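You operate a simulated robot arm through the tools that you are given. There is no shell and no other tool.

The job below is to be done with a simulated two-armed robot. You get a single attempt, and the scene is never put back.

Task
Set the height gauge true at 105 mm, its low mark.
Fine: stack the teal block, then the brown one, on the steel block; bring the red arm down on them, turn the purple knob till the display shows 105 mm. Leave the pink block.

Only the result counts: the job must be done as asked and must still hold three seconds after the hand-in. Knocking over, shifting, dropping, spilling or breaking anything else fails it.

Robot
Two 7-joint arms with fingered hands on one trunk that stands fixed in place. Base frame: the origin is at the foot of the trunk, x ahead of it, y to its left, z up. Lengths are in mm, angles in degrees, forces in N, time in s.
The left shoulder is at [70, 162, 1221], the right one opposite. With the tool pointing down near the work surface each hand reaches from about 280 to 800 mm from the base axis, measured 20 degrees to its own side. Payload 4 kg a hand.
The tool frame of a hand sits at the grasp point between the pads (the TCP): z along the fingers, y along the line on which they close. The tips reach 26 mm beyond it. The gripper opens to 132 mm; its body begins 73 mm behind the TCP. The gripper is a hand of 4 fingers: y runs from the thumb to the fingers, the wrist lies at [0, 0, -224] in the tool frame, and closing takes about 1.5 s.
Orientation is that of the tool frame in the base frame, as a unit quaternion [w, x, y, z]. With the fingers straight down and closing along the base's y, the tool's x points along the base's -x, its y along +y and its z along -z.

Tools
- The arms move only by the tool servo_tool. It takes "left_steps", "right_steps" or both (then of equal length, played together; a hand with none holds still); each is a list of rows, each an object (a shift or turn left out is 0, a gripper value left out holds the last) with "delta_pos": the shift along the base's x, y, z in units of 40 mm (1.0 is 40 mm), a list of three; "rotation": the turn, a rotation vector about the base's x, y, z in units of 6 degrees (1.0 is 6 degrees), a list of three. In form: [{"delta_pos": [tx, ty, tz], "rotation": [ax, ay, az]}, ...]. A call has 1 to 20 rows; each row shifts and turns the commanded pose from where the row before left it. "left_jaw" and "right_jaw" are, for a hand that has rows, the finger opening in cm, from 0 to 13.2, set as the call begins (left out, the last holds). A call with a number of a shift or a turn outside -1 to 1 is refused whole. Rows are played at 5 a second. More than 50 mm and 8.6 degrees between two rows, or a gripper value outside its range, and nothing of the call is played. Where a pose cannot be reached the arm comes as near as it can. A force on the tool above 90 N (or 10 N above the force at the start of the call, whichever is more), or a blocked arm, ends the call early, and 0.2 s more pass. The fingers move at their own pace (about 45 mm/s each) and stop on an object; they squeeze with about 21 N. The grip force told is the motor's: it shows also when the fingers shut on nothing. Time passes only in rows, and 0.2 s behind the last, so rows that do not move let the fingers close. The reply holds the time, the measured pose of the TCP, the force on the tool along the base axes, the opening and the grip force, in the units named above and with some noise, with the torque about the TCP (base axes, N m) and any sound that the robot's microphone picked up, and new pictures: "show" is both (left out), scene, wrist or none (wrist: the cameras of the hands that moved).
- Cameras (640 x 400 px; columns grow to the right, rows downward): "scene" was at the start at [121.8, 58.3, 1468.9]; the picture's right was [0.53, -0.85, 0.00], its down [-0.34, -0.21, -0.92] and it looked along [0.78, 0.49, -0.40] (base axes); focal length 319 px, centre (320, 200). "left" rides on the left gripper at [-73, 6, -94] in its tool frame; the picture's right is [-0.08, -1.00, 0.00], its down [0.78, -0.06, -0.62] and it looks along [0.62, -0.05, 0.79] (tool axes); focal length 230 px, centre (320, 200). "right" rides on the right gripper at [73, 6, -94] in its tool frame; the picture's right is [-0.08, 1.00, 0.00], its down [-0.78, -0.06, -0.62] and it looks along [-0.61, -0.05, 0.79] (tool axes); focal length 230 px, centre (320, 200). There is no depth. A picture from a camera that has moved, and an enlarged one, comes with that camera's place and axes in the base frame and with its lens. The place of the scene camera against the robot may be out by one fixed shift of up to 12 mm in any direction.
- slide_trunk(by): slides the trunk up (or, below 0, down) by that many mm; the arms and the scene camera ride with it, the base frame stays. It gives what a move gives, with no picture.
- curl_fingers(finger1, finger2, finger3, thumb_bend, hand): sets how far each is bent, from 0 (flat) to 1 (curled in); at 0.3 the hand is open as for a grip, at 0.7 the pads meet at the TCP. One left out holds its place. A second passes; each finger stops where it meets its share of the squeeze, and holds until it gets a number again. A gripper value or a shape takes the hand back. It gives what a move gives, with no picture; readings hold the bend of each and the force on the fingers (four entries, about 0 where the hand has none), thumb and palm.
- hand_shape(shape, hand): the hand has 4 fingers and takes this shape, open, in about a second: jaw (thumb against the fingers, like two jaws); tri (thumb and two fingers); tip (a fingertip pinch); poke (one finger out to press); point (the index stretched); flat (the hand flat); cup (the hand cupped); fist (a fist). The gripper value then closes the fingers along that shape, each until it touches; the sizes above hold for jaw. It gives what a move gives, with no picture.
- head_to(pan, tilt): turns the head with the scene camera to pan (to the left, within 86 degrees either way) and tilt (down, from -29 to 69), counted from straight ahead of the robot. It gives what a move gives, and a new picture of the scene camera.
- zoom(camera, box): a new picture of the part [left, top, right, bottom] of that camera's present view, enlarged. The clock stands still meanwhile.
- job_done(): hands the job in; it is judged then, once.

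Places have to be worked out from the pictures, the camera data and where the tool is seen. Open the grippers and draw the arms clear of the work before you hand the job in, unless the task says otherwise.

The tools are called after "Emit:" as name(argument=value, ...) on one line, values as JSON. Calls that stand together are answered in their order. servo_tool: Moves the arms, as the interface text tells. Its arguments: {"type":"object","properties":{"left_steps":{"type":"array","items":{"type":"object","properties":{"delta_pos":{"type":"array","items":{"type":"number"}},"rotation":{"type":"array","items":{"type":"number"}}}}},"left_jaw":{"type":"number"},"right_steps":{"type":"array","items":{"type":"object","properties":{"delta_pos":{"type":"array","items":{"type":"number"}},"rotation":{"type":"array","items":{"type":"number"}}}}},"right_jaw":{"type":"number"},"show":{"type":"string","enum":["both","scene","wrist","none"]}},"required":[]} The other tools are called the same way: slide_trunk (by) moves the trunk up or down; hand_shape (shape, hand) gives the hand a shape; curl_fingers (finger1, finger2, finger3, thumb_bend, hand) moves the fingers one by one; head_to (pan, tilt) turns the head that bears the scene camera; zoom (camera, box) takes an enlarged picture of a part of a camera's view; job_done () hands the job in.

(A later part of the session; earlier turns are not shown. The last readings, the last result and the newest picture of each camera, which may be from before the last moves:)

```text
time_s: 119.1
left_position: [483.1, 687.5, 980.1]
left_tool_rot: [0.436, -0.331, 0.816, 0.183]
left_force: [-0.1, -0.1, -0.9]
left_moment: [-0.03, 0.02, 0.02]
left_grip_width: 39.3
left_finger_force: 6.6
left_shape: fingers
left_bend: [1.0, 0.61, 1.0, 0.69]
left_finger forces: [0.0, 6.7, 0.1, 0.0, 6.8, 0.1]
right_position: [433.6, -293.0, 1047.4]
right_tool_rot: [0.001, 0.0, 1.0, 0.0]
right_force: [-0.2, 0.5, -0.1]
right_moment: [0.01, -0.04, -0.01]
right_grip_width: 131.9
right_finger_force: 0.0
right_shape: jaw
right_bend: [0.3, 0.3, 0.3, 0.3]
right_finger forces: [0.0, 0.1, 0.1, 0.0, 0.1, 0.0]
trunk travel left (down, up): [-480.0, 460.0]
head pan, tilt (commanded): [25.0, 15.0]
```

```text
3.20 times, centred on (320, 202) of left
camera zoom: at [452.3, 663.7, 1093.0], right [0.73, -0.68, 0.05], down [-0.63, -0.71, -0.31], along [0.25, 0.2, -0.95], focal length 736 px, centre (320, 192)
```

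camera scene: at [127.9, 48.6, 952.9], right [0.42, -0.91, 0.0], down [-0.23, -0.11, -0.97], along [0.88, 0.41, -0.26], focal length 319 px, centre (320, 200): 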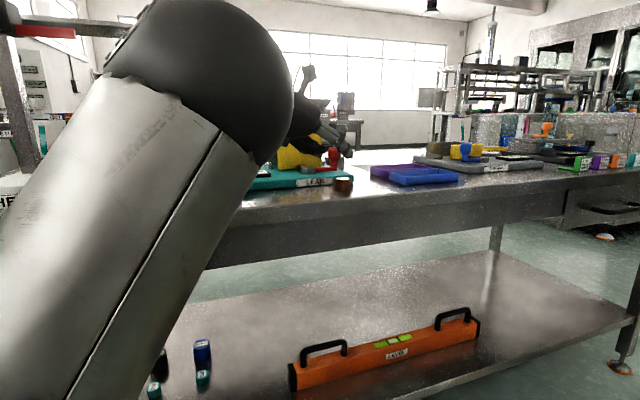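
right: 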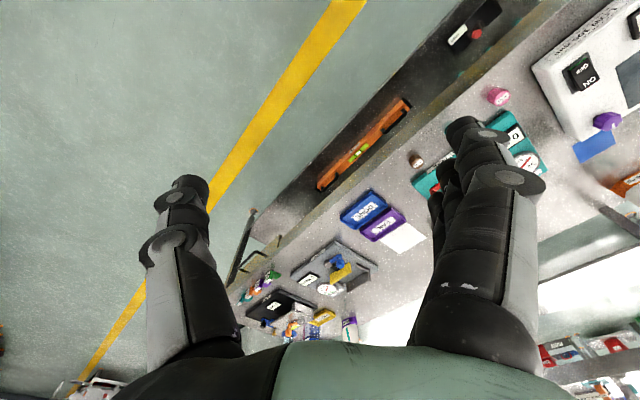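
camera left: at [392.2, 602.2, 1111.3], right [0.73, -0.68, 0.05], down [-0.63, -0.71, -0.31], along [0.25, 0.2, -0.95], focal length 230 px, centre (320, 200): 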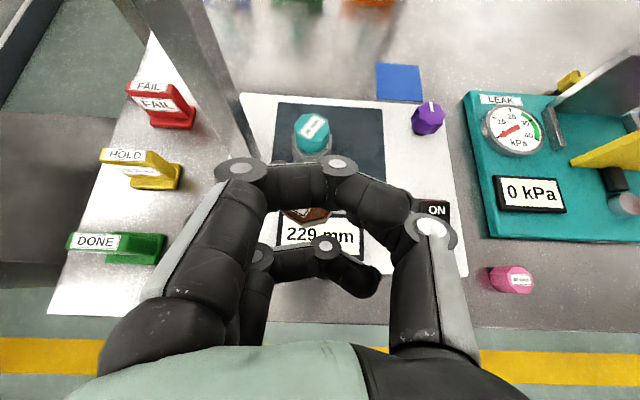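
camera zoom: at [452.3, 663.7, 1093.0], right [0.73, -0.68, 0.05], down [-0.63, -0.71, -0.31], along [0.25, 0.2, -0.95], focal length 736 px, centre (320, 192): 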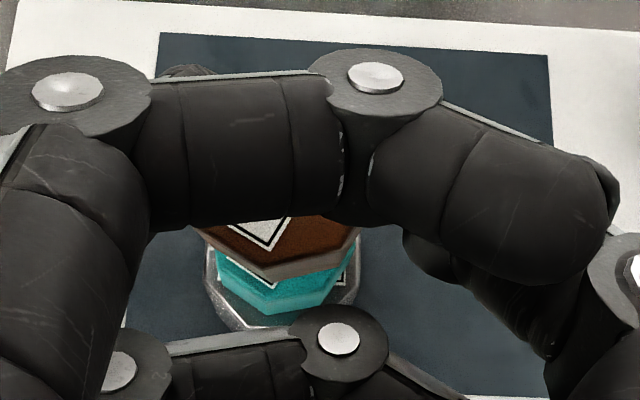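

Brown is nearly over teal; I shift about 1.4 mm forward and 1.7 mm right and lower to about 960.

Emit:
servo_tool(left_steps=[{"delta_pos": [0.055, -0.005, 0]}, {"delta_pos": [0, 0, -0.2]}, {"delta_pos": [0, 0, -0.2]}, {"delta_pos": [0, 0, -0.1]}, {"delta_pos": [0, 0, 0]}, {"delta_pos": [0, 0, 0]}], show="none")

Emit:
zoom(camera="left", box=[240, 180, 380, 267])

```text
time_s: 120.5
left_position: [485.0, 686.7, 959.7]
left_tool_rot: [0.437, -0.332, 0.816, 0.183]
left_force: [0.1, 0.2, -1.4]
left_moment: [-0.02, -0.03, -0.04]
left_grip_width: 39.5
left_finger_force: 6.3
left_shape: fingers
left_bend: [1.0, 0.61, 1.0, 0.69]
left_finger forces: [0.0, 6.8, 0.0, 0.0, 6.7, 0.0]
right_position: [433.8, -292.6, 1047.5]
right_tool_rot: [0.0, -0.001, 1.0, 0.0]
right_force: [0.0, 0.5, 1.1]
right_moment: [0.0, 0.01, 0.03]
right_grip_width: 131.8
right_finger_force: 0.0
right_shape: jaw
right_bend: [0.3, 0.3, 0.3, 0.3]
right_finger forces: [0.1, 0.0, 0.0, 0.0, 0.0, 0.0]
trunk travel left (down, up): [-480.0, 460.0]
head pan, tilt (commanded): [25.0, 15.0]
```

```text
4.57 times, centred on (310, 224) of left
camera zoom: at [454.4, 663.7, 1072.8], right [0.73, -0.68, 0.05], down [-0.63, -0.71, -0.31], along [0.25, 0.2, -0.95], focal length 1052 px, centre (366, 93)
```

zoom: 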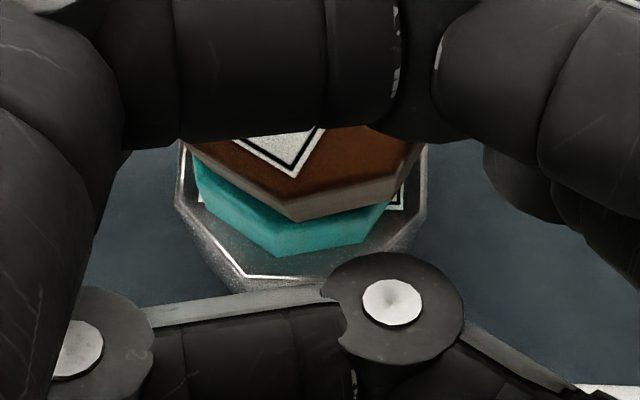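

Brown, teal and steel are aligned within about 1 mm. I lower in small steps to contact.

Emit:
servo_tool(left_steps=[{"delta_pos": [0, 0, -0.05]}, {"delta_pos": [0, 0, -0.04]}, {"delta_pos": [0, 0, 0]}], show="none")

Emit:
servo_tool(left_steps=[{"delta_pos": [0, 0, -0.04]}, {"delta_pos": [0, 0, 0]}], show="none")

Emit:
zoom(camera="left", box=[240, 180, 380, 267])

```text
time_s: 121.3
left_position: [484.7, 687.1, 956.6]
left_tool_rot: [0.436, -0.332, 0.816, 0.184]
left_force: [-0.3, 0.2, -1.3]
left_moment: [-0.02, 0.02, -0.01]
left_grip_width: 39.3
left_finger_force: 6.6
left_shape: fingers
left_bend: [1.0, 0.61, 1.0, 0.69]
left_finger forces: [0.0, 7.1, 0.0, 0.1, 6.8, 0.0]
right_position: [433.6, -293.0, 1048.0]
right_tool_rot: [0.0, 0.0, 1.0, -0.001]
right_force: [0.6, -0.8, 0.3]
right_moment: [0.01, 0.03, -0.01]
right_grip_width: 131.8
right_finger_force: 0.1
right_shape: jaw
right_bend: [0.3, 0.3, 0.3, 0.3]
right_finger forces: [0.0, 0.0, 0.1, 0.0, 0.0, 0.0]
trunk travel left (down, up): [-480.0, 460.0]
head pan, tilt (commanded): [25.0, 15.0]
```

```text
time_s: 121.9
left_position: [484.8, 686.7, 955.7]
left_tool_rot: [0.436, -0.332, 0.816, 0.183]
left_force: [0.4, 0.0, -0.1]
left_moment: [0.0, 0.04, -0.01]
left_grip_width: 39.4
left_finger_force: 7.0
left_shape: fingers
left_bend: [1.0, 0.61, 1.0, 0.69]
left_finger forces: [0.1, 7.1, 0.0, 0.0, 7.0, 0.1]
right_position: [432.4, -293.2, 1047.6]
right_tool_rot: [0.001, -0.001, 1.0, 0.001]
right_force: [-0.1, -0.1, 0.7]
right_moment: [-0.02, 0.03, -0.01]
right_grip_width: 132.0
right_finger_force: 0.1
right_shape: jaw
right_bend: [0.3, 0.3, 0.3, 0.3]
right_finger forces: [0.0, 0.0, 0.0, 0.0, 0.0, 0.1]
trunk travel left (down, up): [-480.0, 460.0]
head pan, tilt (commanded): [25.0, 15.0]
```

```text
4.57 times, centred on (310, 224) of left
camera zoom: at [454.1, 662.5, 1068.3], right [0.73, -0.68, 0.05], down [-0.63, -0.71, -0.32], along [0.25, 0.2, -0.95], focal length 1052 px, centre (366, 93)
```

zoom: 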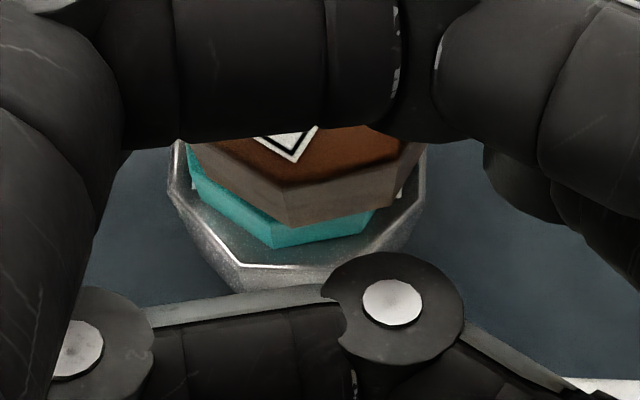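

Contact has begun and brown is levelling on the teal. I press down another 2–3 mm in small steps.

Emit:
servo_tool(left_steps=[{"delta_pos": [0, 0, -0.03]}, {"delta_pos": [0, 0, 0]}], show="none")

Emit:
servo_tool(left_steps=[{"delta_pos": [0, 0, -0.03]}, {"delta_pos": [0, 0, 0]}], show="none")

Emit:
zoom(camera="left", box=[240, 180, 380, 267])

```text
time_s: 122.5
left_position: [485.0, 685.9, 954.1]
left_tool_rot: [0.437, -0.332, 0.815, 0.185]
left_force: [0.9, -0.1, 2.1]
left_moment: [0.05, 0.02, -0.03]
left_grip_width: 39.4
left_finger_force: 6.7
left_shape: fingers
left_bend: [1.0, 0.61, 1.0, 0.69]
left_finger forces: [0.0, 7.0, 0.0, 0.0, 7.1, 0.0]
right_position: [432.8, -293.3, 1046.7]
right_tool_rot: [0.001, 0.0, 1.0, 0.002]
right_force: [0.5, 0.3, -0.3]
right_moment: [0.0, 0.02, -0.01]
right_grip_width: 131.9
right_finger_force: 0.0
right_shape: jaw
right_bend: [0.3, 0.3, 0.3, 0.3]
right_finger forces: [0.0, 0.0, 0.0, 0.0, 0.0, 0.1]
trunk travel left (down, up): [-480.0, 460.0]
head pan, tilt (commanded): [25.0, 15.0]
```

```text
time_s: 123.1
left_position: [484.5, 686.4, 953.6]
left_tool_rot: [0.437, -0.332, 0.816, 0.184]
left_force: [-1.1, -0.3, 3.6]
left_moment: [0.07, 0.05, 0.04]
left_grip_width: 39.5
left_finger_force: 6.9
left_shape: fingers
left_bend: [1.0, 0.61, 1.0, 0.69]
left_finger forces: [0.0, 6.7, 0.0, 0.1, 7.0, 0.0]
right_position: [433.3, -294.5, 1046.5]
right_tool_rot: [0.001, -0.001, 1.0, 0.001]
right_force: [0.9, -0.4, 0.3]
right_moment: [-0.01, -0.01, 0.03]
right_grip_width: 132.2
right_finger_force: 0.1
right_shape: jaw
right_bend: [0.3, 0.3, 0.3, 0.3]
right_finger forces: [0.0, 0.1, 0.0, 0.0, 0.0, 0.0]
trunk travel left (down, up): [-480.0, 460.0]
head pan, tilt (commanded): [25.0, 15.0]
```

```text
4.57 times, centred on (310, 224) of left
camera zoom: at [453.8, 663.0, 1067.1], right [0.73, -0.68, 0.05], down [-0.63, -0.71, -0.32], along [0.25, 0.2, -0.95], focal length 1052 px, centre (366, 93)
```

zoom: 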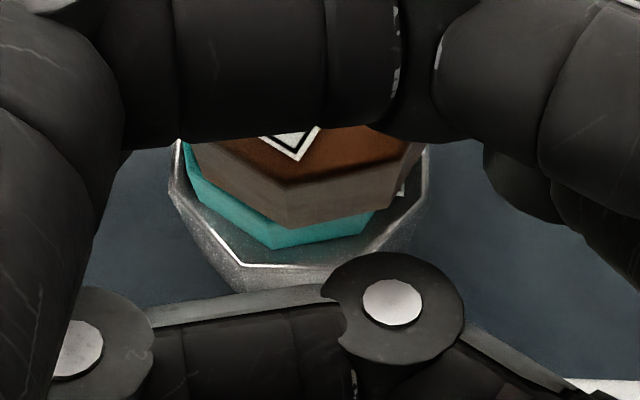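

Seated with about 5 N. I release by opening the thumb and finger.

Emit:
curl_fingers(hand="left", finger2=0.56, thumb_bend=0.63)

Emit:
curl_fingers(hand="left", finger2=0.52, thumb_bend=0.55)

Emit:
zoom(camera="left", box=[240, 180, 380, 267])

```text
time_s: 124.1
left_position: [485.3, 686.4, 953.4]
left_tool_rot: [0.437, -0.332, 0.816, 0.184]
left_force: [0.6, -0.9, -0.6]
left_moment: [0.0, -0.01, 0.01]
left_grip_width: 41.5
left_finger_force: 0.0
left_shape: fingers
left_bend: [1.0, 0.56, 1.0, 0.63]
left_finger forces: [0.0, 0.0, 0.1, 0.0, 0.0, 0.0]
right_position: [433.3, -292.6, 1046.1]
right_tool_rot: [0.001, 0.001, 1.0, 0.001]
right_force: [0.0, 0.1, 0.3]
right_moment: [0.04, -0.02, -0.01]
right_grip_width: 131.9
right_finger_force: 0.0
right_shape: jaw
right_bend: [0.3, 0.3, 0.3, 0.3]
right_finger forces: [0.1, 0.0, 0.0, 0.0, 0.0, 0.0]
trunk travel left (down, up): [-480.0, 460.0]
head pan, tilt (commanded): [25.0, 15.0]
```

```text
time_s: 125.1
left_position: [484.5, 686.4, 952.7]
left_tool_rot: [0.436, -0.332, 0.816, 0.184]
left_force: [0.3, 0.6, 0.2]
left_moment: [0.01, -0.01, 0.01]
left_grip_width: 44.8
left_finger_force: 0.1
left_shape: fingers
left_bend: [1.0, 0.52, 1.0, 0.55]
left_finger forces: [0.1, 0.0, 0.0, 0.1, 0.0, 0.0]
right_position: [433.5, -293.9, 1047.6]
right_tool_rot: [0.0, 0.001, 1.0, 0.0]
right_force: [-0.9, -0.5, 0.5]
right_moment: [0.02, -0.01, 0.01]
right_grip_width: 131.9
right_finger_force: 0.0
right_shape: jaw
right_bend: [0.3, 0.3, 0.3, 0.3]
right_finger forces: [0.0, 0.1, 0.0, 0.0, 0.0, 0.0]
trunk travel left (down, up): [-480.0, 460.0]
head pan, tilt (commanded): [25.0, 15.0]
```

```text
4.57 times, centred on (310, 224) of left
camera zoom: at [454.0, 663.4, 1066.5], right [0.73, -0.68, 0.05], down [-0.63, -0.71, -0.32], along [0.25, 0.2, -0.95], focal length 1052 px, centre (366, 93)
```

zoom: 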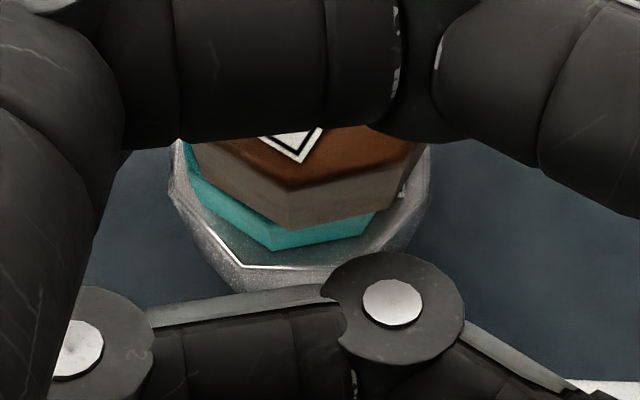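

Brown stays on top. I back straight out and look.

Emit:
servo_tool(left_steps=[{"delta_pos": [-0.15, -0.15, 0]}, {"delta_pos": [-0.3, -0.3, 0]}, {"delta_pos": [-0.4, -0.4, 0.05]}, {"delta_pos": [-0.4, -0.4, 0.05]}, {"delta_pos": [-0.4, -0.4, 0.1]}, {"delta_pos": [-0.3, -0.3, 0.1]}, {"delta_pos": [0, 0, 0]}], show="wrist")

Emit:
zoom(camera="left", box=[230, 0, 410, 150])

```text
time_s: 126.7
left_position: [409.8, 607.6, 966.2]
left_tool_rot: [0.436, -0.333, 0.816, 0.185]
left_force: [-0.5, 1.0, 0.6]
left_moment: [0.01, -0.01, 0.02]
left_grip_width: 44.6
left_finger_force: 0.1
left_shape: fingers
left_bend: [1.0, 0.52, 1.0, 0.55]
left_finger forces: [0.1, 0.0, 0.0, 0.0, 0.0, 0.0]
right_position: [433.9, -292.2, 1048.0]
right_tool_rot: [0.0, 0.0, 1.0, -0.001]
right_force: [0.6, -0.1, -0.2]
right_moment: [0.02, -0.01, 0.0]
right_grip_width: 132.0
right_finger_force: 0.1
right_shape: jaw
right_bend: [0.3, 0.3, 0.3, 0.3]
right_finger forces: [0.0, 0.0, 0.0, 0.0, 0.0, 0.0]
trunk travel left (down, up): [-480.0, 460.0]
head pan, tilt (commanded): [25.0, 15.0]
camera left: at [379.0, 583.9, 1078.8], right [0.73, -0.68, 0.05], down [-0.63, -0.71, -0.31], along [0.25, 0.2, -0.95], focal length 230 px, centre (320, 200)
```

left: 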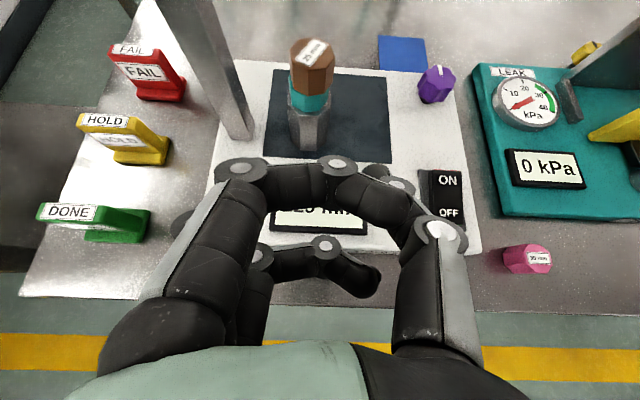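

```text
2.67 times, centred on (320, 75) of left
camera zoom: at [379.0, 583.9, 1078.8], right [0.73, -0.68, 0.05], down [-0.63, -0.71, -0.31], along [0.25, 0.2, -0.95], focal length 614 px, centre (320, 533)
```

zoom: 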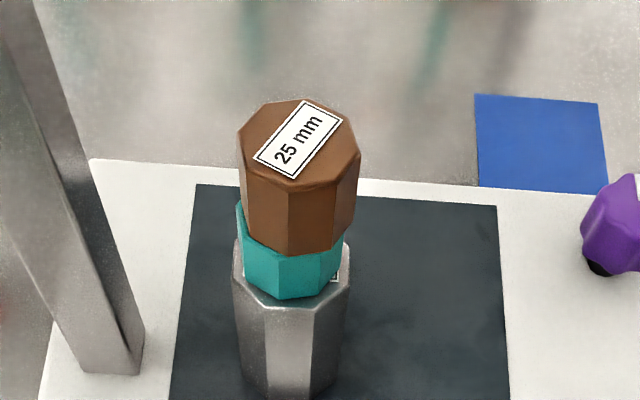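

The stack of steel, teal and brown stands well. Next I bring the hand above the red arm: raise the trunk 110 mm, close the pinch, and lift further while still in front of the gauge.

Emit:
slide_trunk(by=110)

Emit:
curl_fingers(hand="left", finger2=0.7, thumb_bend=0.7)

Emit:
servo_tool(left_steps=[{"delta_pos": [0, 0, 0.5]}, {"delta_pos": [0, 0, 0.5]}, {"delta_pos": [0, 0, 0.5]}, {"delta_pos": [0, 0, 0.5]}, {"delta_pos": [0, 0, 0]}], show="wrist")

Emit:
head_to(pan=52, tilt=25)

```text
time_s: 128.1
left_position: [410.5, 607.5, 1075.8]
left_tool_rot: [0.436, -0.332, 0.816, 0.184]
left_force: [0.0, -0.4, -0.4]
left_moment: [-0.02, 0.01, 0.0]
left_grip_width: 44.7
left_finger_force: 0.0
left_shape: fingers
left_bend: [1.0, 0.52, 1.0, 0.55]
left_finger forces: [0.0, 0.0, 0.0, 0.1, 0.1, 0.1]
right_position: [433.6, -292.8, 1156.6]
right_tool_rot: [0.0, 0.001, 1.0, 0.002]
right_force: [-0.3, 0.4, -0.5]
right_moment: [-0.01, 0.0, 0.02]
right_grip_width: 132.1
right_finger_force: 0.1
right_shape: jaw
right_bend: [0.3, 0.3, 0.3, 0.3]
right_finger forces: [0.0, 0.0, 0.0, 0.0, 0.1, 0.0]
trunk travel left (down, up): [-590.0, 350.0]
head pan, tilt (commanded): [25.0, 15.0]
```

```text
time_s: 129.1
left_position: [410.0, 608.0, 1076.5]
left_tool_rot: [0.437, -0.332, 0.816, 0.184]
left_force: [-0.1, -0.6, 0.5]
left_moment: [0.01, 0.01, 0.0]
left_grip_width: 39.2
left_finger_force: 0.1
left_shape: fingers
left_bend: [1.0, 0.7, 1.0, 0.7]
left_finger forces: [0.0, 0.0, 0.0, 0.1, 0.1, 0.1]
right_position: [434.1, -292.1, 1156.5]
right_tool_rot: [-0.001, 0.0, 1.0, 0.001]
right_force: [-0.3, 0.1, 0.5]
right_moment: [0.01, -0.03, 0.01]
right_grip_width: 132.1
right_finger_force: 0.0
right_shape: jaw
right_bend: [0.3, 0.3, 0.3, 0.3]
right_finger forces: [0.1, 0.0, 0.1, 0.1, 0.0, 0.0]
trunk travel left (down, up): [-590.0, 350.0]
head pan, tilt (commanded): [25.0, 15.0]
```

```text
time_s: 130.3
left_position: [410.7, 609.0, 1158.7]
left_tool_rot: [0.436, -0.332, 0.816, 0.184]
left_force: [-0.1, 0.1, -0.1]
left_moment: [0.01, 0.01, -0.01]
left_grip_width: 39.2
left_finger_force: 0.1
left_shape: fingers
left_bend: [1.0, 0.7, 1.0, 0.7]
left_finger forces: [0.0, 0.1, 0.0, 0.1, 0.0, 0.1]
right_position: [434.4, -292.7, 1156.5]
right_tool_rot: [-0.001, 0.0, 1.0, 0.0]
right_force: [-0.4, 0.3, 0.6]
right_moment: [0.01, -0.02, -0.02]
right_grip_width: 131.8
right_finger_force: 0.1
right_shape: jaw
right_bend: [0.3, 0.3, 0.3, 0.3]
right_finger forces: [0.0, 0.0, 0.0, 0.0, 0.2, 0.0]
trunk travel left (down, up): [-590.0, 350.0]
head pan, tilt (commanded): [25.0, 15.0]
camera left: at [379.9, 585.0, 1271.5], right [0.73, -0.68, 0.05], down [-0.63, -0.71, -0.31], along [0.25, 0.2, -0.95], focal length 230 px, centre (320, 200)
```

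left: 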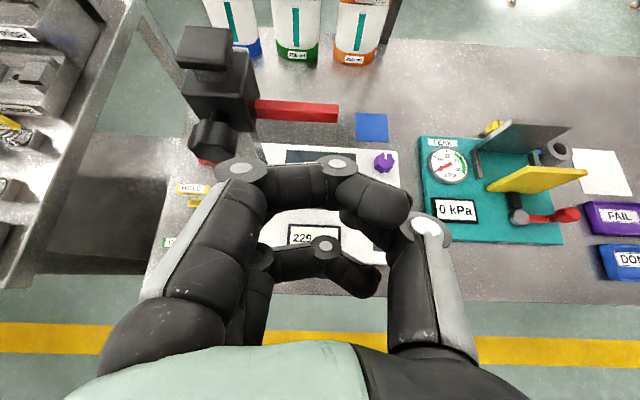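

```text
time_s: 131.2
left_position: [409.9, 607.4, 1158.3]
left_tool_rot: [0.436, -0.332, 0.816, 0.184]
left_force: [0.1, 0.9, 0.2]
left_moment: [0.01, 0.03, 0.01]
left_grip_width: 39.0
left_finger_force: 0.1
left_shape: fingers
left_bend: [1.0, 0.7, 1.0, 0.7]
left_finger forces: [0.0, 0.0, 0.1, 0.0, 0.0, 0.1]
right_position: [433.3, -292.9, 1157.4]
right_tool_rot: [0.0, 0.0, 1.0, 0.002]
right_force: [0.3, -0.5, 0.4]
right_moment: [0.01, -0.01, -0.03]
right_grip_width: 132.0
right_finger_force: 0.1
right_shape: jaw
right_bend: [0.3, 0.3, 0.3, 0.3]
right_finger forces: [0.0, 0.1, 0.0, 0.1, 0.0, 0.0]
trunk travel left (down, up): [-590.0, 350.0]
head pan, tilt (commanded): [52.0, 25.0]
camera scene: at [100.1, 81.7, 1356.7], right [0.79, -0.62, 0.0], down [-0.26, -0.33, -0.91], along [0.56, 0.71, -0.42], focal length 319 px, centre (320, 200)
```

scene: 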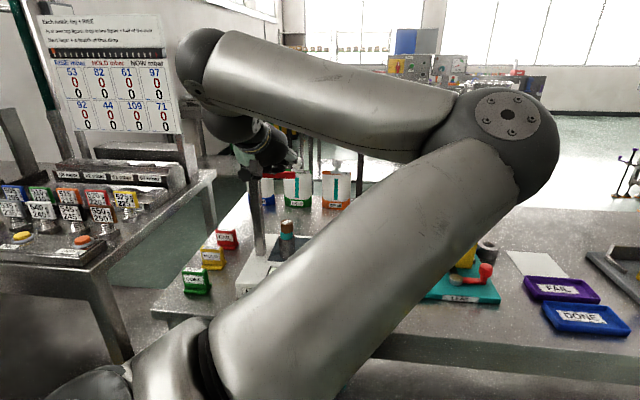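

The wrist camera now sees the carriage, star knob and red arm from above. I zoom to locate the arm.

Emit:
zoom(camera="left", box=[160, 10, 360, 170])

```text
2.50 times, centred on (260, 90) of left
camera zoom: at [379.6, 584.7, 1271.4], right [0.73, -0.68, 0.05], down [-0.63, -0.71, -0.32], along [0.25, 0.2, -0.95], focal length 575 px, centre (470, 475)
```

zoom: 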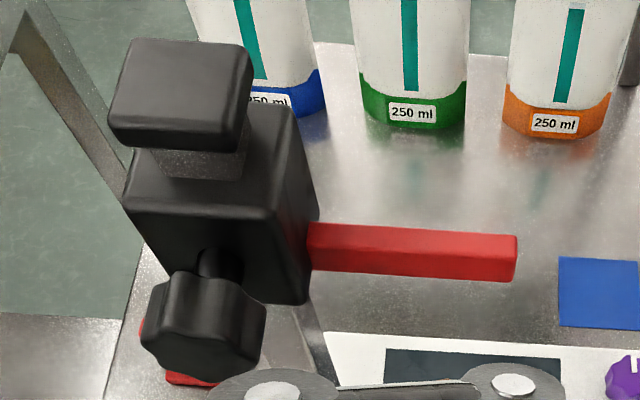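

The red arm spans from the carriage to about 29 mm past the stack centre, with its top near z = 1094. I move the closed fingers above the arm, over the stack, staying clear of the star knob.

Emit:
servo_tool(left_steps=[{"delta_pos": [0.377, 0.374, 0]}, {"delta_pos": [0.377, 0.374, 0]}, {"delta_pos": [0.377, 0.374, 0]}, {"delta_pos": [0.377, 0.374, 0]}, {"delta_pos": [0.377, 0.374, 0]}, {"delta_pos": [0, 0, -0.3]}, {"delta_pos": [0, 0, -0.3]}, {"delta_pos": [0, 0, 0]}], show="both")

Emit:
zoom(camera="scene", box=[220, 110, 360, 260])

```text
time_s: 133.0
left_position: [485.8, 683.9, 1132.9]
left_tool_rot: [0.437, -0.332, 0.816, 0.184]
left_force: [-0.5, -0.3, -0.3]
left_moment: [0.01, 0.03, 0.02]
left_grip_width: 39.1
left_finger_force: 0.1
left_shape: fingers
left_bend: [1.0, 0.7, 1.0, 0.7]
left_finger forces: [0.1, 0.0, 0.1, 0.1, 0.0, 0.0]
right_position: [433.5, -292.4, 1156.7]
right_tool_rot: [0.0, 0.001, 1.0, 0.0]
right_force: [-0.4, 0.7, -0.2]
right_moment: [-0.05, 0.0, 0.0]
right_grip_width: 131.9
right_finger_force: 0.0
right_shape: jaw
right_bend: [0.3, 0.3, 0.3, 0.3]
right_finger forces: [0.0, 0.0, 0.1, 0.0, 0.1, 0.0]
trunk travel left (down, up): [-590.0, 350.0]
head pan, tilt (commanded): [52.0, 25.0]
camera scene: at [99.9, 81.7, 1356.7], right [0.79, -0.62, 0.0], down [-0.26, -0.33, -0.91], along [0.56, 0.71, -0.42], focal length 319 px, centre (320, 200)
camera left: at [454.3, 660.7, 1245.6], right [0.73, -0.68, 0.05], down [-0.63, -0.71, -0.32], along [0.25, 0.2, -0.95], focal length 230 px, centre (320, 200)
```

scene: 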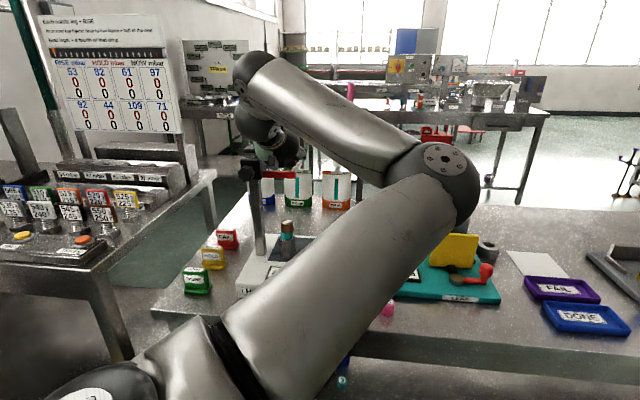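
left: 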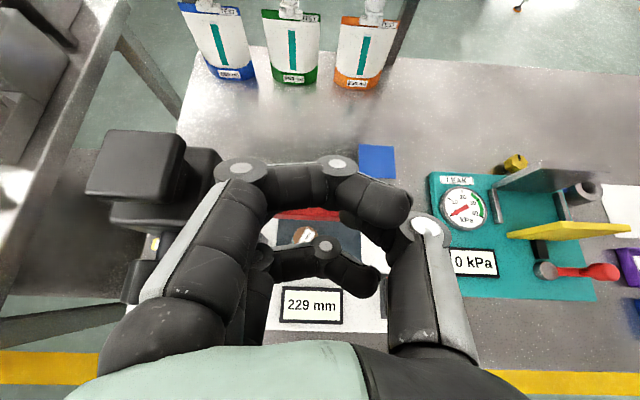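

```text
2.67 times, centred on (290, 185) of scene
camera zoom: at [99.9, 81.7, 1356.7], right [0.79, -0.62, 0.0], down [-0.26, -0.33, -0.91], along [0.56, 0.71, -0.42], focal length 850 px, centre (400, 240)
```

zoom: 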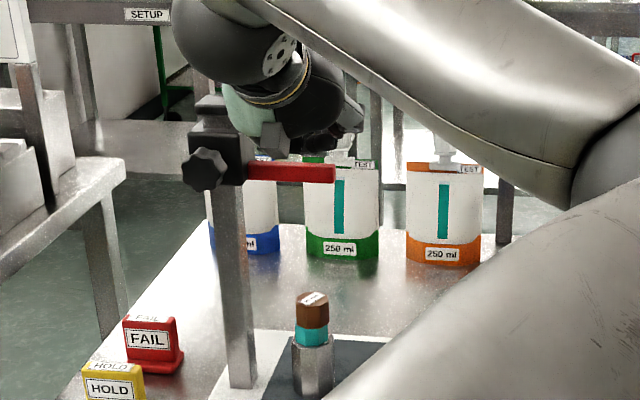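

Both views confirm the closed fingers are right above the red arm, and the display (229 mm) is visible. I lower in steps to make contact and watch force and display.

Emit:
servo_tool(left_steps=[{"delta_pos": [0, 0, -0.2]}, {"delta_pos": [0, 0, -0.15]}, {"delta_pos": [0, 0, -0.1]}, {"delta_pos": [0, 0, 0]}], show="none")

Emit:
servo_tool(left_steps=[{"delta_pos": [0, 0, -0.1]}, {"delta_pos": [0, 0, -0.1]}, {"delta_pos": [0, 0, 0]}], show="wrist")

```text
time_s: 134.0
left_position: [485.9, 683.3, 1114.8]
left_tool_rot: [0.436, -0.333, 0.816, 0.184]
left_force: [-0.2, 0.2, -0.6]
left_moment: [-0.03, 0.01, -0.02]
left_grip_width: 39.1
left_finger_force: 0.2
left_shape: fingers
left_bend: [1.0, 0.7, 1.0, 0.7]
left_finger forces: [0.1, 0.1, 0.0, 0.0, 0.0, 0.0]
right_position: [434.0, -293.8, 1157.9]
right_tool_rot: [0.0, 0.0, 1.0, 0.001]
right_force: [0.3, 0.2, 0.8]
right_moment: [0.0, 0.03, 0.04]
right_grip_width: 131.9
right_finger_force: 0.0
right_shape: jaw
right_bend: [0.3, 0.3, 0.3, 0.3]
right_finger forces: [0.0, 0.0, 0.0, 0.1, 0.0, 0.0]
trunk travel left (down, up): [-590.0, 350.0]
head pan, tilt (commanded): [52.0, 25.0]
```

```text
time_s: 134.8
left_position: [485.5, 683.0, 1106.8]
left_tool_rot: [0.436, -0.333, 0.816, 0.184]
left_force: [0.2, 0.5, 1.3]
left_moment: [0.04, -0.03, 0.03]
left_grip_width: 38.8
left_finger_force: 0.7
left_shape: fingers
left_bend: [1.0, 0.7, 1.0, 0.7]
left_finger forces: [0.0, 0.0, 0.1, 0.0, 1.2, 0.0]
right_position: [432.9, -293.5, 1158.7]
right_tool_rot: [0.0, 0.0, 1.0, 0.001]
right_force: [-0.5, 0.9, -0.8]
right_moment: [0.0, 0.0, 0.02]
right_grip_width: 131.9
right_finger_force: 0.0
right_shape: jaw
right_bend: [0.3, 0.3, 0.3, 0.3]
right_finger forces: [0.1, 0.1, 0.0, 0.0, 0.1, 0.1]
trunk travel left (down, up): [-590.0, 350.0]
head pan, tilt (commanded): [52.0, 25.0]
camera left: at [454.2, 659.3, 1219.8], right [0.73, -0.68, 0.05], down [-0.63, -0.71, -0.32], along [0.25, 0.2, -0.95], focal length 230 px, centre (320, 200)
```

left: 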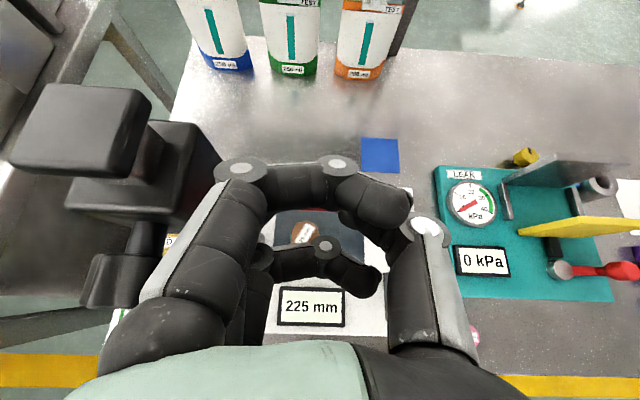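

The display reads 225 mm, so the carriage slides down easily with about 2 N. I keep lowering about 50 mm with the arm.

Emit:
servo_tool(left_steps=[{"delta_pos": [0, 0, -0.2]}, {"delta_pos": [0, 0, -0.2]}, {"delta_pos": [0, 0, -0.2]}, {"delta_pos": [0, 0, -0.2]}, {"delta_pos": [0, 0, -0.2]}, {"delta_pos": [0, 0, -0.2]}, {"delta_pos": [0, 0, 0]}, {"delta_pos": [0, 0, 0]}], show="both")

```text
time_s: 136.6
left_position: [486.5, 683.2, 1058.0]
left_tool_rot: [0.436, -0.332, 0.816, 0.185]
left_force: [-0.4, -0.3, 0.6]
left_moment: [0.0, -0.03, -0.02]
left_grip_width: 39.0
left_finger_force: 0.2
left_shape: fingers
left_bend: [1.0, 0.7, 1.0, 0.7]
left_finger forces: [0.0, 0.0, 0.1, 0.0, 0.6, 0.1]
right_position: [433.7, -293.7, 1157.3]
right_tool_rot: [-0.001, 0.001, 1.0, 0.0]
right_force: [0.1, -0.8, 0.4]
right_moment: [0.02, 0.0, -0.02]
right_grip_width: 132.0
right_finger_force: 0.0
right_shape: jaw
right_bend: [0.3, 0.3, 0.3, 0.3]
right_finger forces: [0.1, 0.0, 0.0, 0.1, 0.0, 0.0]
trunk travel left (down, up): [-590.0, 350.0]
head pan, tilt (commanded): [52.0, 25.0]
camera scene: at [100.0, 81.7, 1356.7], right [0.79, -0.62, 0.0], down [-0.26, -0.33, -0.91], along [0.56, 0.71, -0.42], focal length 319 px, centre (320, 200)
camera left: at [454.8, 659.6, 1170.8], right [0.73, -0.68, 0.05], down [-0.63, -0.71, -0.31], along [0.25, 0.2, -0.95], focal length 230 px, centre (320, 200)
```

scene: 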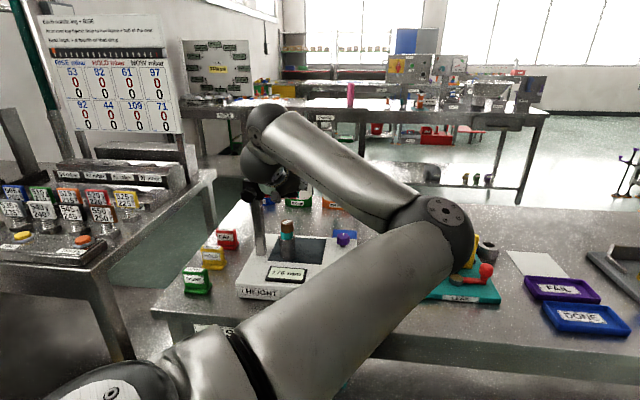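
left: 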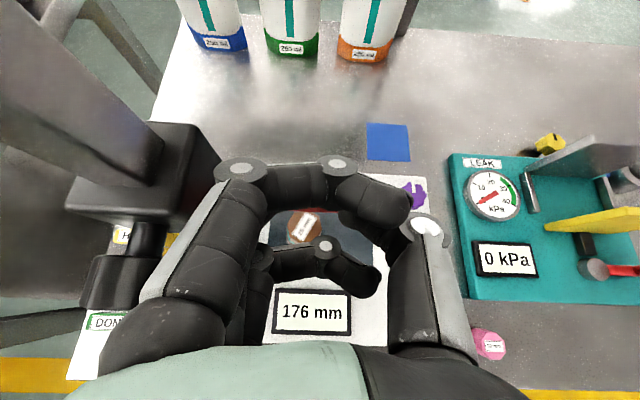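

Display 176 mm, moving one-to-one with the hand. I continue another 48 mm, watching tracking.

Emit:
servo_tool(left_steps=[{"delta_pos": [0, 0, -0.2]}, {"delta_pos": [0, 0, -0.2]}, {"delta_pos": [0, 0, -0.2]}, {"delta_pos": [0, 0, -0.2]}, {"delta_pos": [0, 0, -0.2]}, {"delta_pos": [0, 0, -0.2]}, {"delta_pos": [0, 0, 0]}, {"delta_pos": [0, 0, 0]}], show="both")

```text
time_s: 138.4
left_position: [484.9, 682.9, 1010.4]
left_tool_rot: [0.437, -0.332, 0.815, 0.185]
left_force: [-0.6, 0.8, 0.5]
left_moment: [0.0, 0.0, -0.01]
left_grip_width: 38.9
left_finger_force: 0.2
left_shape: fingers
left_bend: [1.0, 0.7, 1.0, 0.7]
left_finger forces: [0.0, 0.1, 0.1, 0.1, 0.6, 0.0]
right_position: [432.9, -292.1, 1157.5]
right_tool_rot: [0.001, 0.0, 1.0, 0.001]
right_force: [0.5, 0.5, -0.8]
right_moment: [0.0, -0.04, 0.0]
right_grip_width: 131.7
right_finger_force: 0.0
right_shape: jaw
right_bend: [0.3, 0.3, 0.3, 0.3]
right_finger forces: [0.0, 0.0, 0.0, 0.0, 0.0, 0.0]
trunk travel left (down, up): [-590.0, 350.0]
head pan, tilt (commanded): [52.0, 25.0]
camera scene: at [100.0, 81.8, 1356.7], right [0.79, -0.62, 0.0], down [-0.26, -0.33, -0.91], along [0.56, 0.71, -0.42], focal length 319 px, centre (320, 200)
camera left: at [454.0, 658.9, 1122.5], right [0.73, -0.68, 0.05], down [-0.63, -0.71, -0.31], along [0.25, 0.2, -0.95], focal length 230 px, centre (320, 200)
```

scene: 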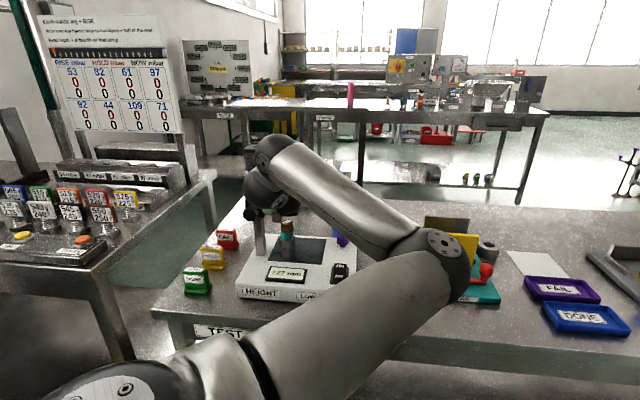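
left: 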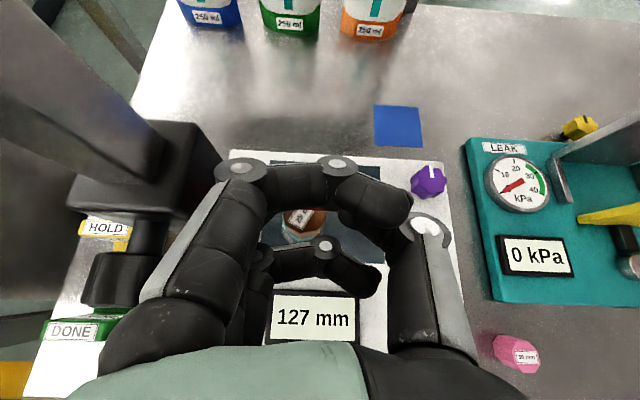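

Display 127 mm. I slow down: 12 mm more, then inspect.

Emit:
servo_tool(left_steps=[{"delta_pos": [0, 0, -0.1]}, {"delta_pos": [0, 0, -0.1]}, {"delta_pos": [0, 0, -0.1]}, {"delta_pos": [0, 0, 0]}], show="none")

Emit:
zoom(camera="left", box=[240, 170, 400, 350])

Emit:
zoom(camera="scene", box=[225, 180, 365, 310])

```text
time_s: 139.4
left_position: [484.4, 682.2, 998.1]
left_tool_rot: [0.437, -0.332, 0.816, 0.184]
left_force: [-0.7, 0.1, 1.4]
left_moment: [0.05, -0.03, 0.04]
left_grip_width: 39.0
left_finger_force: 0.1
left_shape: fingers
left_bend: [1.0, 0.7, 1.0, 0.7]
left_finger forces: [0.0, 0.0, 0.0, 0.0, 1.2, 0.0]
right_position: [433.0, -293.9, 1157.7]
right_tool_rot: [0.001, 0.0, 1.0, 0.0]
right_force: [-0.4, -0.2, 0.5]
right_moment: [0.01, 0.0, -0.02]
right_grip_width: 131.7
right_finger_force: 0.1
right_shape: jaw
right_bend: [0.3, 0.3, 0.3, 0.3]
right_finger forces: [0.0, 0.0, 0.1, 0.0, 0.0, 0.0]
trunk travel left (down, up): [-590.0, 350.0]
head pan, tilt (commanded): [52.0, 25.0]
```

```text
2.22 times, centred on (320, 260) of left
camera zoom: at [454.2, 658.6, 1110.5], right [0.73, -0.68, 0.05], down [-0.63, -0.71, -0.32], along [0.25, 0.2, -0.95], focal length 511 px, centre (320, 67)
```

zoom: 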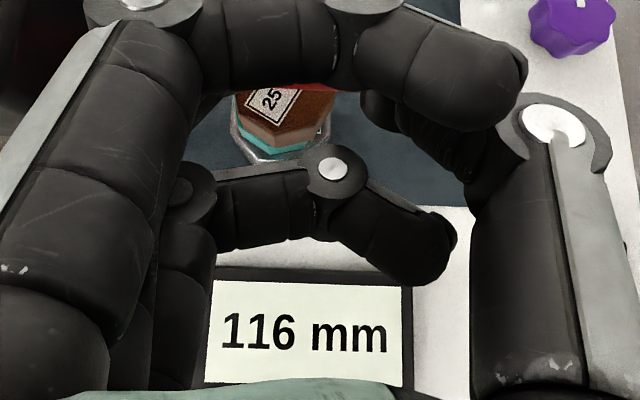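

```text
3.08 times, centred on (295, 245) of scene
camera zoom: at [99.9, 81.7, 1356.7], right [0.79, -0.62, 0.0], down [-0.26, -0.33, -0.91], along [0.56, 0.71, -0.42], focal length 980 px, centre (397, 62)
```

zoom: 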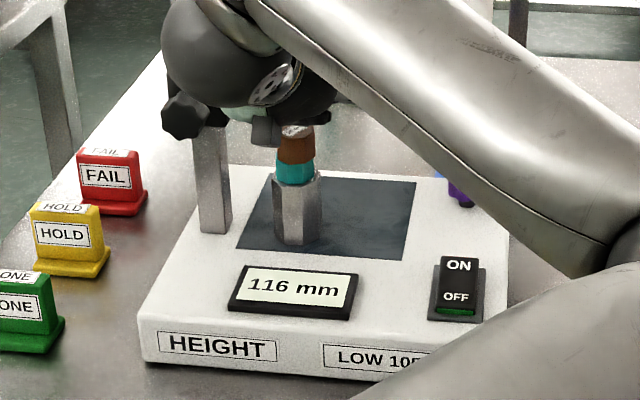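

Display 116 mm; a few mm to go. I step down 1.5 mm at a time, watching force and display.

Emit:
servo_tool(left_steps=[{"delta_pos": [0, 0, -0.04]}, {"delta_pos": [0, 0, -0.04]}, {"delta_pos": [0, 0, -0.04]}, {"delta_pos": [0, 0, 0]}], show="none")

Emit:
zoom(camera="left", box=[240, 170, 400, 350])

```text
time_s: 140.4
left_position: [486.7, 682.3, 995.3]
left_tool_rot: [0.436, -0.332, 0.816, 0.184]
left_force: [0.0, 1.1, 1.2]
left_moment: [0.0, 0.0, 0.0]
left_grip_width: 38.9
left_finger_force: 1.0
left_shape: fingers
left_bend: [1.0, 0.7, 1.0, 0.7]
left_finger forces: [0.0, 0.0, 0.0, 0.0, 1.2, 0.0]
right_position: [433.3, -293.1, 1156.7]
right_tool_rot: [-0.001, 0.0, 1.0, 0.001]
right_force: [-0.2, -0.4, -0.4]
right_moment: [0.06, -0.04, 0.0]
right_grip_width: 132.0
right_finger_force: 0.1
right_shape: jaw
right_bend: [0.3, 0.3, 0.3, 0.3]
right_finger forces: [0.0, 0.0, 0.0, 0.0, 0.0, 0.0]
trunk travel left (down, up): [-590.0, 350.0]
head pan, tilt (commanded): [52.0, 25.0]
```

```text
2.22 times, centred on (320, 260) of left
camera zoom: at [454.4, 658.9, 1106.7], right [0.73, -0.68, 0.05], down [-0.63, -0.71, -0.32], along [0.25, 0.2, -0.95], focal length 511 px, centre (320, 67)
```

zoom: 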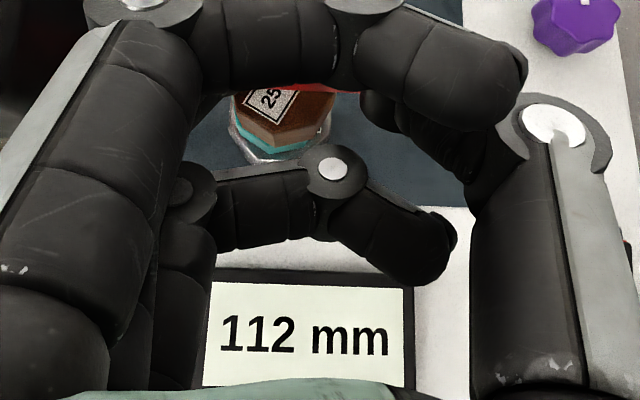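

112 mm with the force unchanged (about 2 N). Continuing gently.

Emit:
servo_tool(left_steps=[{"delta_pos": [0, 0, -0.03]}, {"delta_pos": [0, 0, -0.03]}, {"delta_pos": [0, 0, 0]}], show="none")

Emit:
zoom(camera="left", box=[240, 170, 400, 350])

```text
time_s: 141.2
left_position: [483.7, 683.3, 991.4]
left_tool_rot: [0.436, -0.333, 0.815, 0.185]
left_force: [1.2, 0.4, 0.5]
left_moment: [-0.03, -0.02, 0.01]
left_grip_width: 38.8
left_finger_force: 0.9
left_shape: fingers
left_bend: [1.0, 0.7, 1.0, 0.7]
left_finger forces: [0.0, 0.1, 0.1, 0.0, 0.9, 0.1]
right_position: [434.2, -293.1, 1157.3]
right_tool_rot: [0.0, 0.0, 1.0, 0.001]
right_force: [0.9, 0.0, 0.8]
right_moment: [-0.02, -0.01, 0.04]
right_grip_width: 131.7
right_finger_force: 0.1
right_shape: jaw
right_bend: [0.3, 0.3, 0.3, 0.3]
right_finger forces: [0.0, 0.0, 0.0, 0.0, 0.1, 0.0]
trunk travel left (down, up): [-590.0, 350.0]
head pan, tilt (commanded): [52.0, 25.0]
```

```text
2.22 times, centred on (320, 260) of left
camera zoom: at [453.8, 658.8, 1104.5], right [0.73, -0.68, 0.05], down [-0.63, -0.71, -0.31], along [0.25, 0.2, -0.95], focal length 511 px, centre (320, 67)
```

zoom: 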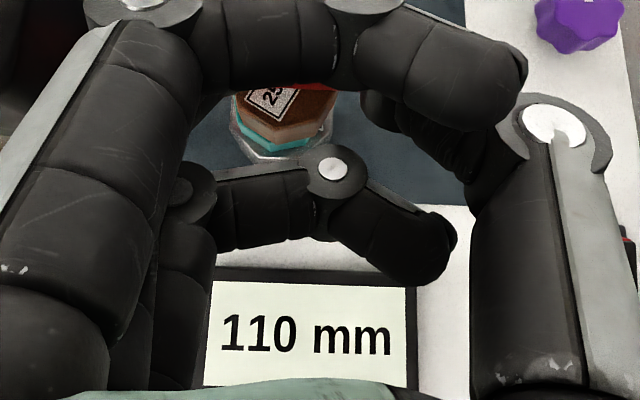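

110 mm, still no added force. Two more small steps.

Emit:
servo_tool(left_steps=[{"delta_pos": [0, 0, -0.03]}, {"delta_pos": [0, 0, 0]}], show="none")

Emit:
servo_tool(left_steps=[{"delta_pos": [0, 0, -0.03]}, {"delta_pos": [0, 0, 0]}], show="none")

Emit:
zoom(camera="left", box=[240, 170, 400, 350])

```text
time_s: 141.8
left_position: [485.1, 682.4, 991.2]
left_tool_rot: [0.435, -0.333, 0.816, 0.185]
left_force: [-1.1, -0.2, 0.9]
left_moment: [0.0, -0.05, 0.03]
left_grip_width: 38.9
left_finger_force: 0.4
left_shape: fingers
left_bend: [1.0, 0.7, 1.0, 0.7]
left_finger forces: [0.1, 0.0, 0.0, 0.0, 1.1, 0.1]
right_position: [432.6, -293.1, 1158.2]
right_tool_rot: [0.0, 0.0, 1.0, 0.0]
right_force: [-0.9, -0.4, 0.0]
right_moment: [-0.01, 0.03, 0.0]
right_grip_width: 132.0
right_finger_force: 0.0
right_shape: jaw
right_bend: [0.3, 0.3, 0.3, 0.3]
right_finger forces: [0.0, 0.0, 0.0, 0.0, 0.1, 0.0]
trunk travel left (down, up): [-590.0, 350.0]
head pan, tilt (commanded): [52.0, 25.0]
```

```text
time_s: 142.4
left_position: [486.0, 682.4, 988.4]
left_tool_rot: [0.436, -0.332, 0.816, 0.184]
left_force: [-0.4, 0.3, 1.2]
left_moment: [-0.02, -0.04, 0.0]
left_grip_width: 38.8
left_finger_force: 1.1
left_shape: fingers
left_bend: [1.0, 0.7, 1.0, 0.7]
left_finger forces: [0.0, 0.0, 0.0, 0.1, 1.2, 0.1]
right_position: [433.9, -293.0, 1156.6]
right_tool_rot: [0.0, 0.0, 1.0, 0.001]
right_force: [0.1, 0.3, 0.8]
right_moment: [0.0, 0.04, -0.02]
right_grip_width: 132.1
right_finger_force: 0.1
right_shape: jaw
right_bend: [0.3, 0.3, 0.3, 0.3]
right_finger forces: [0.0, 0.1, 0.0, 0.0, 0.0, 0.0]
trunk travel left (down, up): [-590.0, 350.0]
head pan, tilt (commanded): [52.0, 25.0]
```

```text
2.22 times, centred on (320, 260) of left
camera zoom: at [454.2, 658.8, 1102.1], right [0.73, -0.68, 0.05], down [-0.63, -0.71, -0.32], along [0.25, 0.2, -0.95], focal length 511 px, centre (320, 67)
```

zoom: 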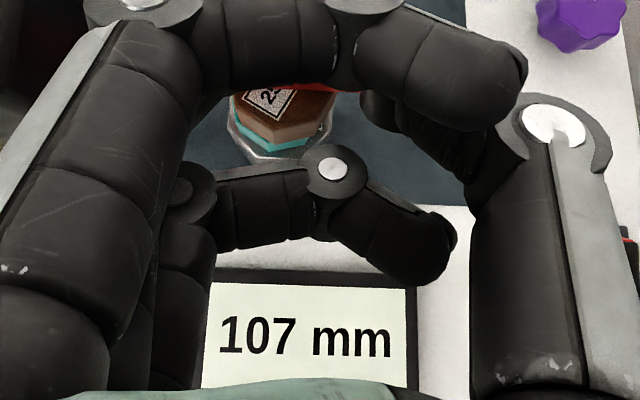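

107 mm and still free. I continue one step at a time.

Emit:
servo_tool(left_steps=[{"delta_pos": [0, 0, -0.03]}, {"delta_pos": [0, 0, 0]}], show="none")

Emit:
servo_tool(left_steps=[{"delta_pos": [0, 0, -0.03]}, {"delta_pos": [0, 0, 0]}], show="none")

Emit:
zoom(camera="left", box=[240, 170, 400, 350])

```text
time_s: 143.0
left_position: [485.1, 681.6, 988.4]
left_tool_rot: [0.437, -0.332, 0.815, 0.185]
left_force: [0.4, 0.3, 3.7]
left_moment: [0.03, -0.03, 0.03]
left_grip_width: 38.9
left_finger_force: 1.5
left_shape: fingers
left_bend: [1.0, 0.7, 1.0, 0.7]
left_finger forces: [0.0, 0.7, 0.0, 0.1, 2.4, 0.0]
right_position: [432.6, -292.9, 1156.8]
right_tool_rot: [0.0, 0.0, 1.0, 0.0]
right_force: [0.1, -0.6, 0.9]
right_moment: [0.03, -0.04, -0.01]
right_grip_width: 132.1
right_finger_force: 0.2
right_shape: jaw
right_bend: [0.3, 0.3, 0.3, 0.3]
right_finger forces: [0.0, 0.0, 0.0, 0.1, 0.0, 0.0]
trunk travel left (down, up): [-590.0, 350.0]
head pan, tilt (commanded): [52.0, 25.0]
```

```text
time_s: 143.6
left_position: [486.6, 683.0, 988.0]
left_tool_rot: [0.437, -0.331, 0.815, 0.185]
left_force: [1.0, 3.9, 9.6]
left_moment: [0.08, -0.15, 0.07]
left_grip_width: 38.8
left_finger_force: 5.1
left_shape: fingers
left_bend: [1.0, 0.7, 1.0, 0.7]
left_finger forces: [0.0, 3.1, 0.0, 0.1, 7.4, 0.0]
right_position: [432.9, -293.3, 1157.1]
right_tool_rot: [0.0, 0.0, 1.0, 0.001]
right_force: [-0.2, 0.8, -0.1]
right_moment: [-0.02, -0.04, 0.02]
right_grip_width: 131.9
right_finger_force: 0.0
right_shape: jaw
right_bend: [0.3, 0.3, 0.3, 0.3]
right_finger forces: [0.0, 0.0, 0.0, 0.0, 0.0, 0.0]
trunk travel left (down, up): [-590.0, 350.0]
head pan, tilt (commanded): [52.0, 25.0]
```

```text
2.22 times, centred on (320, 260) of left
camera zoom: at [454.4, 657.9, 1100.8], right [0.73, -0.68, 0.05], down [-0.63, -0.71, -0.32], along [0.25, 0.2, -0.95], focal length 511 px, centre (320, 67)
```

zoom: 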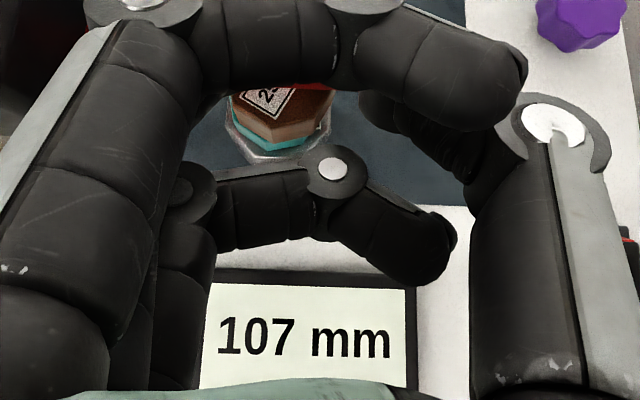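

The arm is on the stack: force rose to about 10 N and the display holds at 107 mm. I lift off gently and check that the arm stays down.

Emit:
servo_tool(left_steps=[{"delta_pos": [0, 0, 0.05]}, {"delta_pos": [0, 0, 0.1]}, {"delta_pos": [0, 0, 0.3]}, {"delta_pos": [0, 0, 0.5]}, {"delta_pos": [0, 0, 0]}], show="wrist")

Emit:
zoom(camera="scene", box=[225, 180, 365, 310])

```text
time_s: 144.8
left_position: [484.4, 681.8, 1024.0]
left_tool_rot: [0.436, -0.331, 0.816, 0.184]
left_force: [0.2, -0.5, 0.3]
left_moment: [-0.01, 0.02, 0.01]
left_grip_width: 39.4
left_finger_force: 0.1
left_shape: fingers
left_bend: [1.0, 0.7, 1.0, 0.7]
left_finger forces: [0.1, 0.0, 0.0, 0.1, 0.0, 0.0]
right_position: [434.0, -292.9, 1157.4]
right_tool_rot: [-0.001, 0.001, 1.0, -0.001]
right_force: [-1.0, 0.5, -0.4]
right_moment: [0.03, 0.02, 0.01]
right_grip_width: 132.0
right_finger_force: 0.0
right_shape: jaw
right_bend: [0.3, 0.3, 0.3, 0.3]
right_finger forces: [0.0, 0.1, 0.0, 0.1, 0.0, 0.0]
trunk travel left (down, up): [-590.0, 350.0]
head pan, tilt (commanded): [52.0, 25.0]
camera left: at [454.4, 658.8, 1136.3], right [0.73, -0.68, 0.05], down [-0.63, -0.71, -0.31], along [0.25, 0.2, -0.95], focal length 230 px, centre (320, 200)
```

left: 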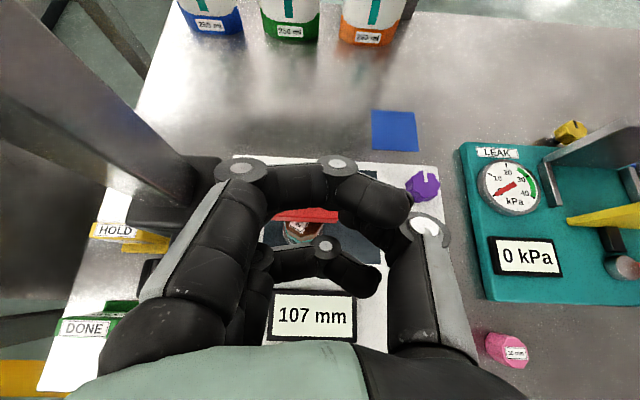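

```text
3.08 times, centred on (295, 245) of scene
camera zoom: at [100.4, 81.9, 1356.7], right [0.79, -0.62, 0.0], down [-0.26, -0.33, -0.91], along [0.56, 0.71, -0.42], focal length 980 px, centre (397, 62)
```

zoom: 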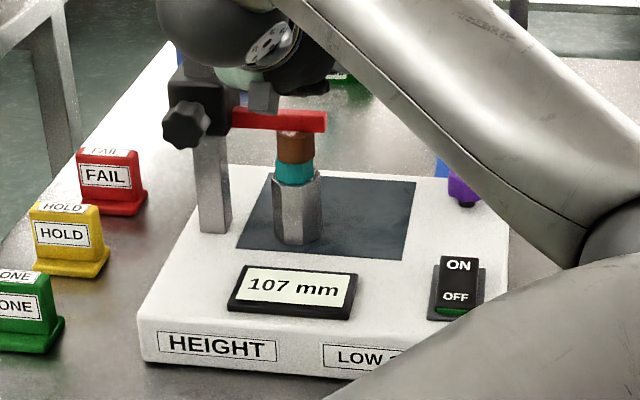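

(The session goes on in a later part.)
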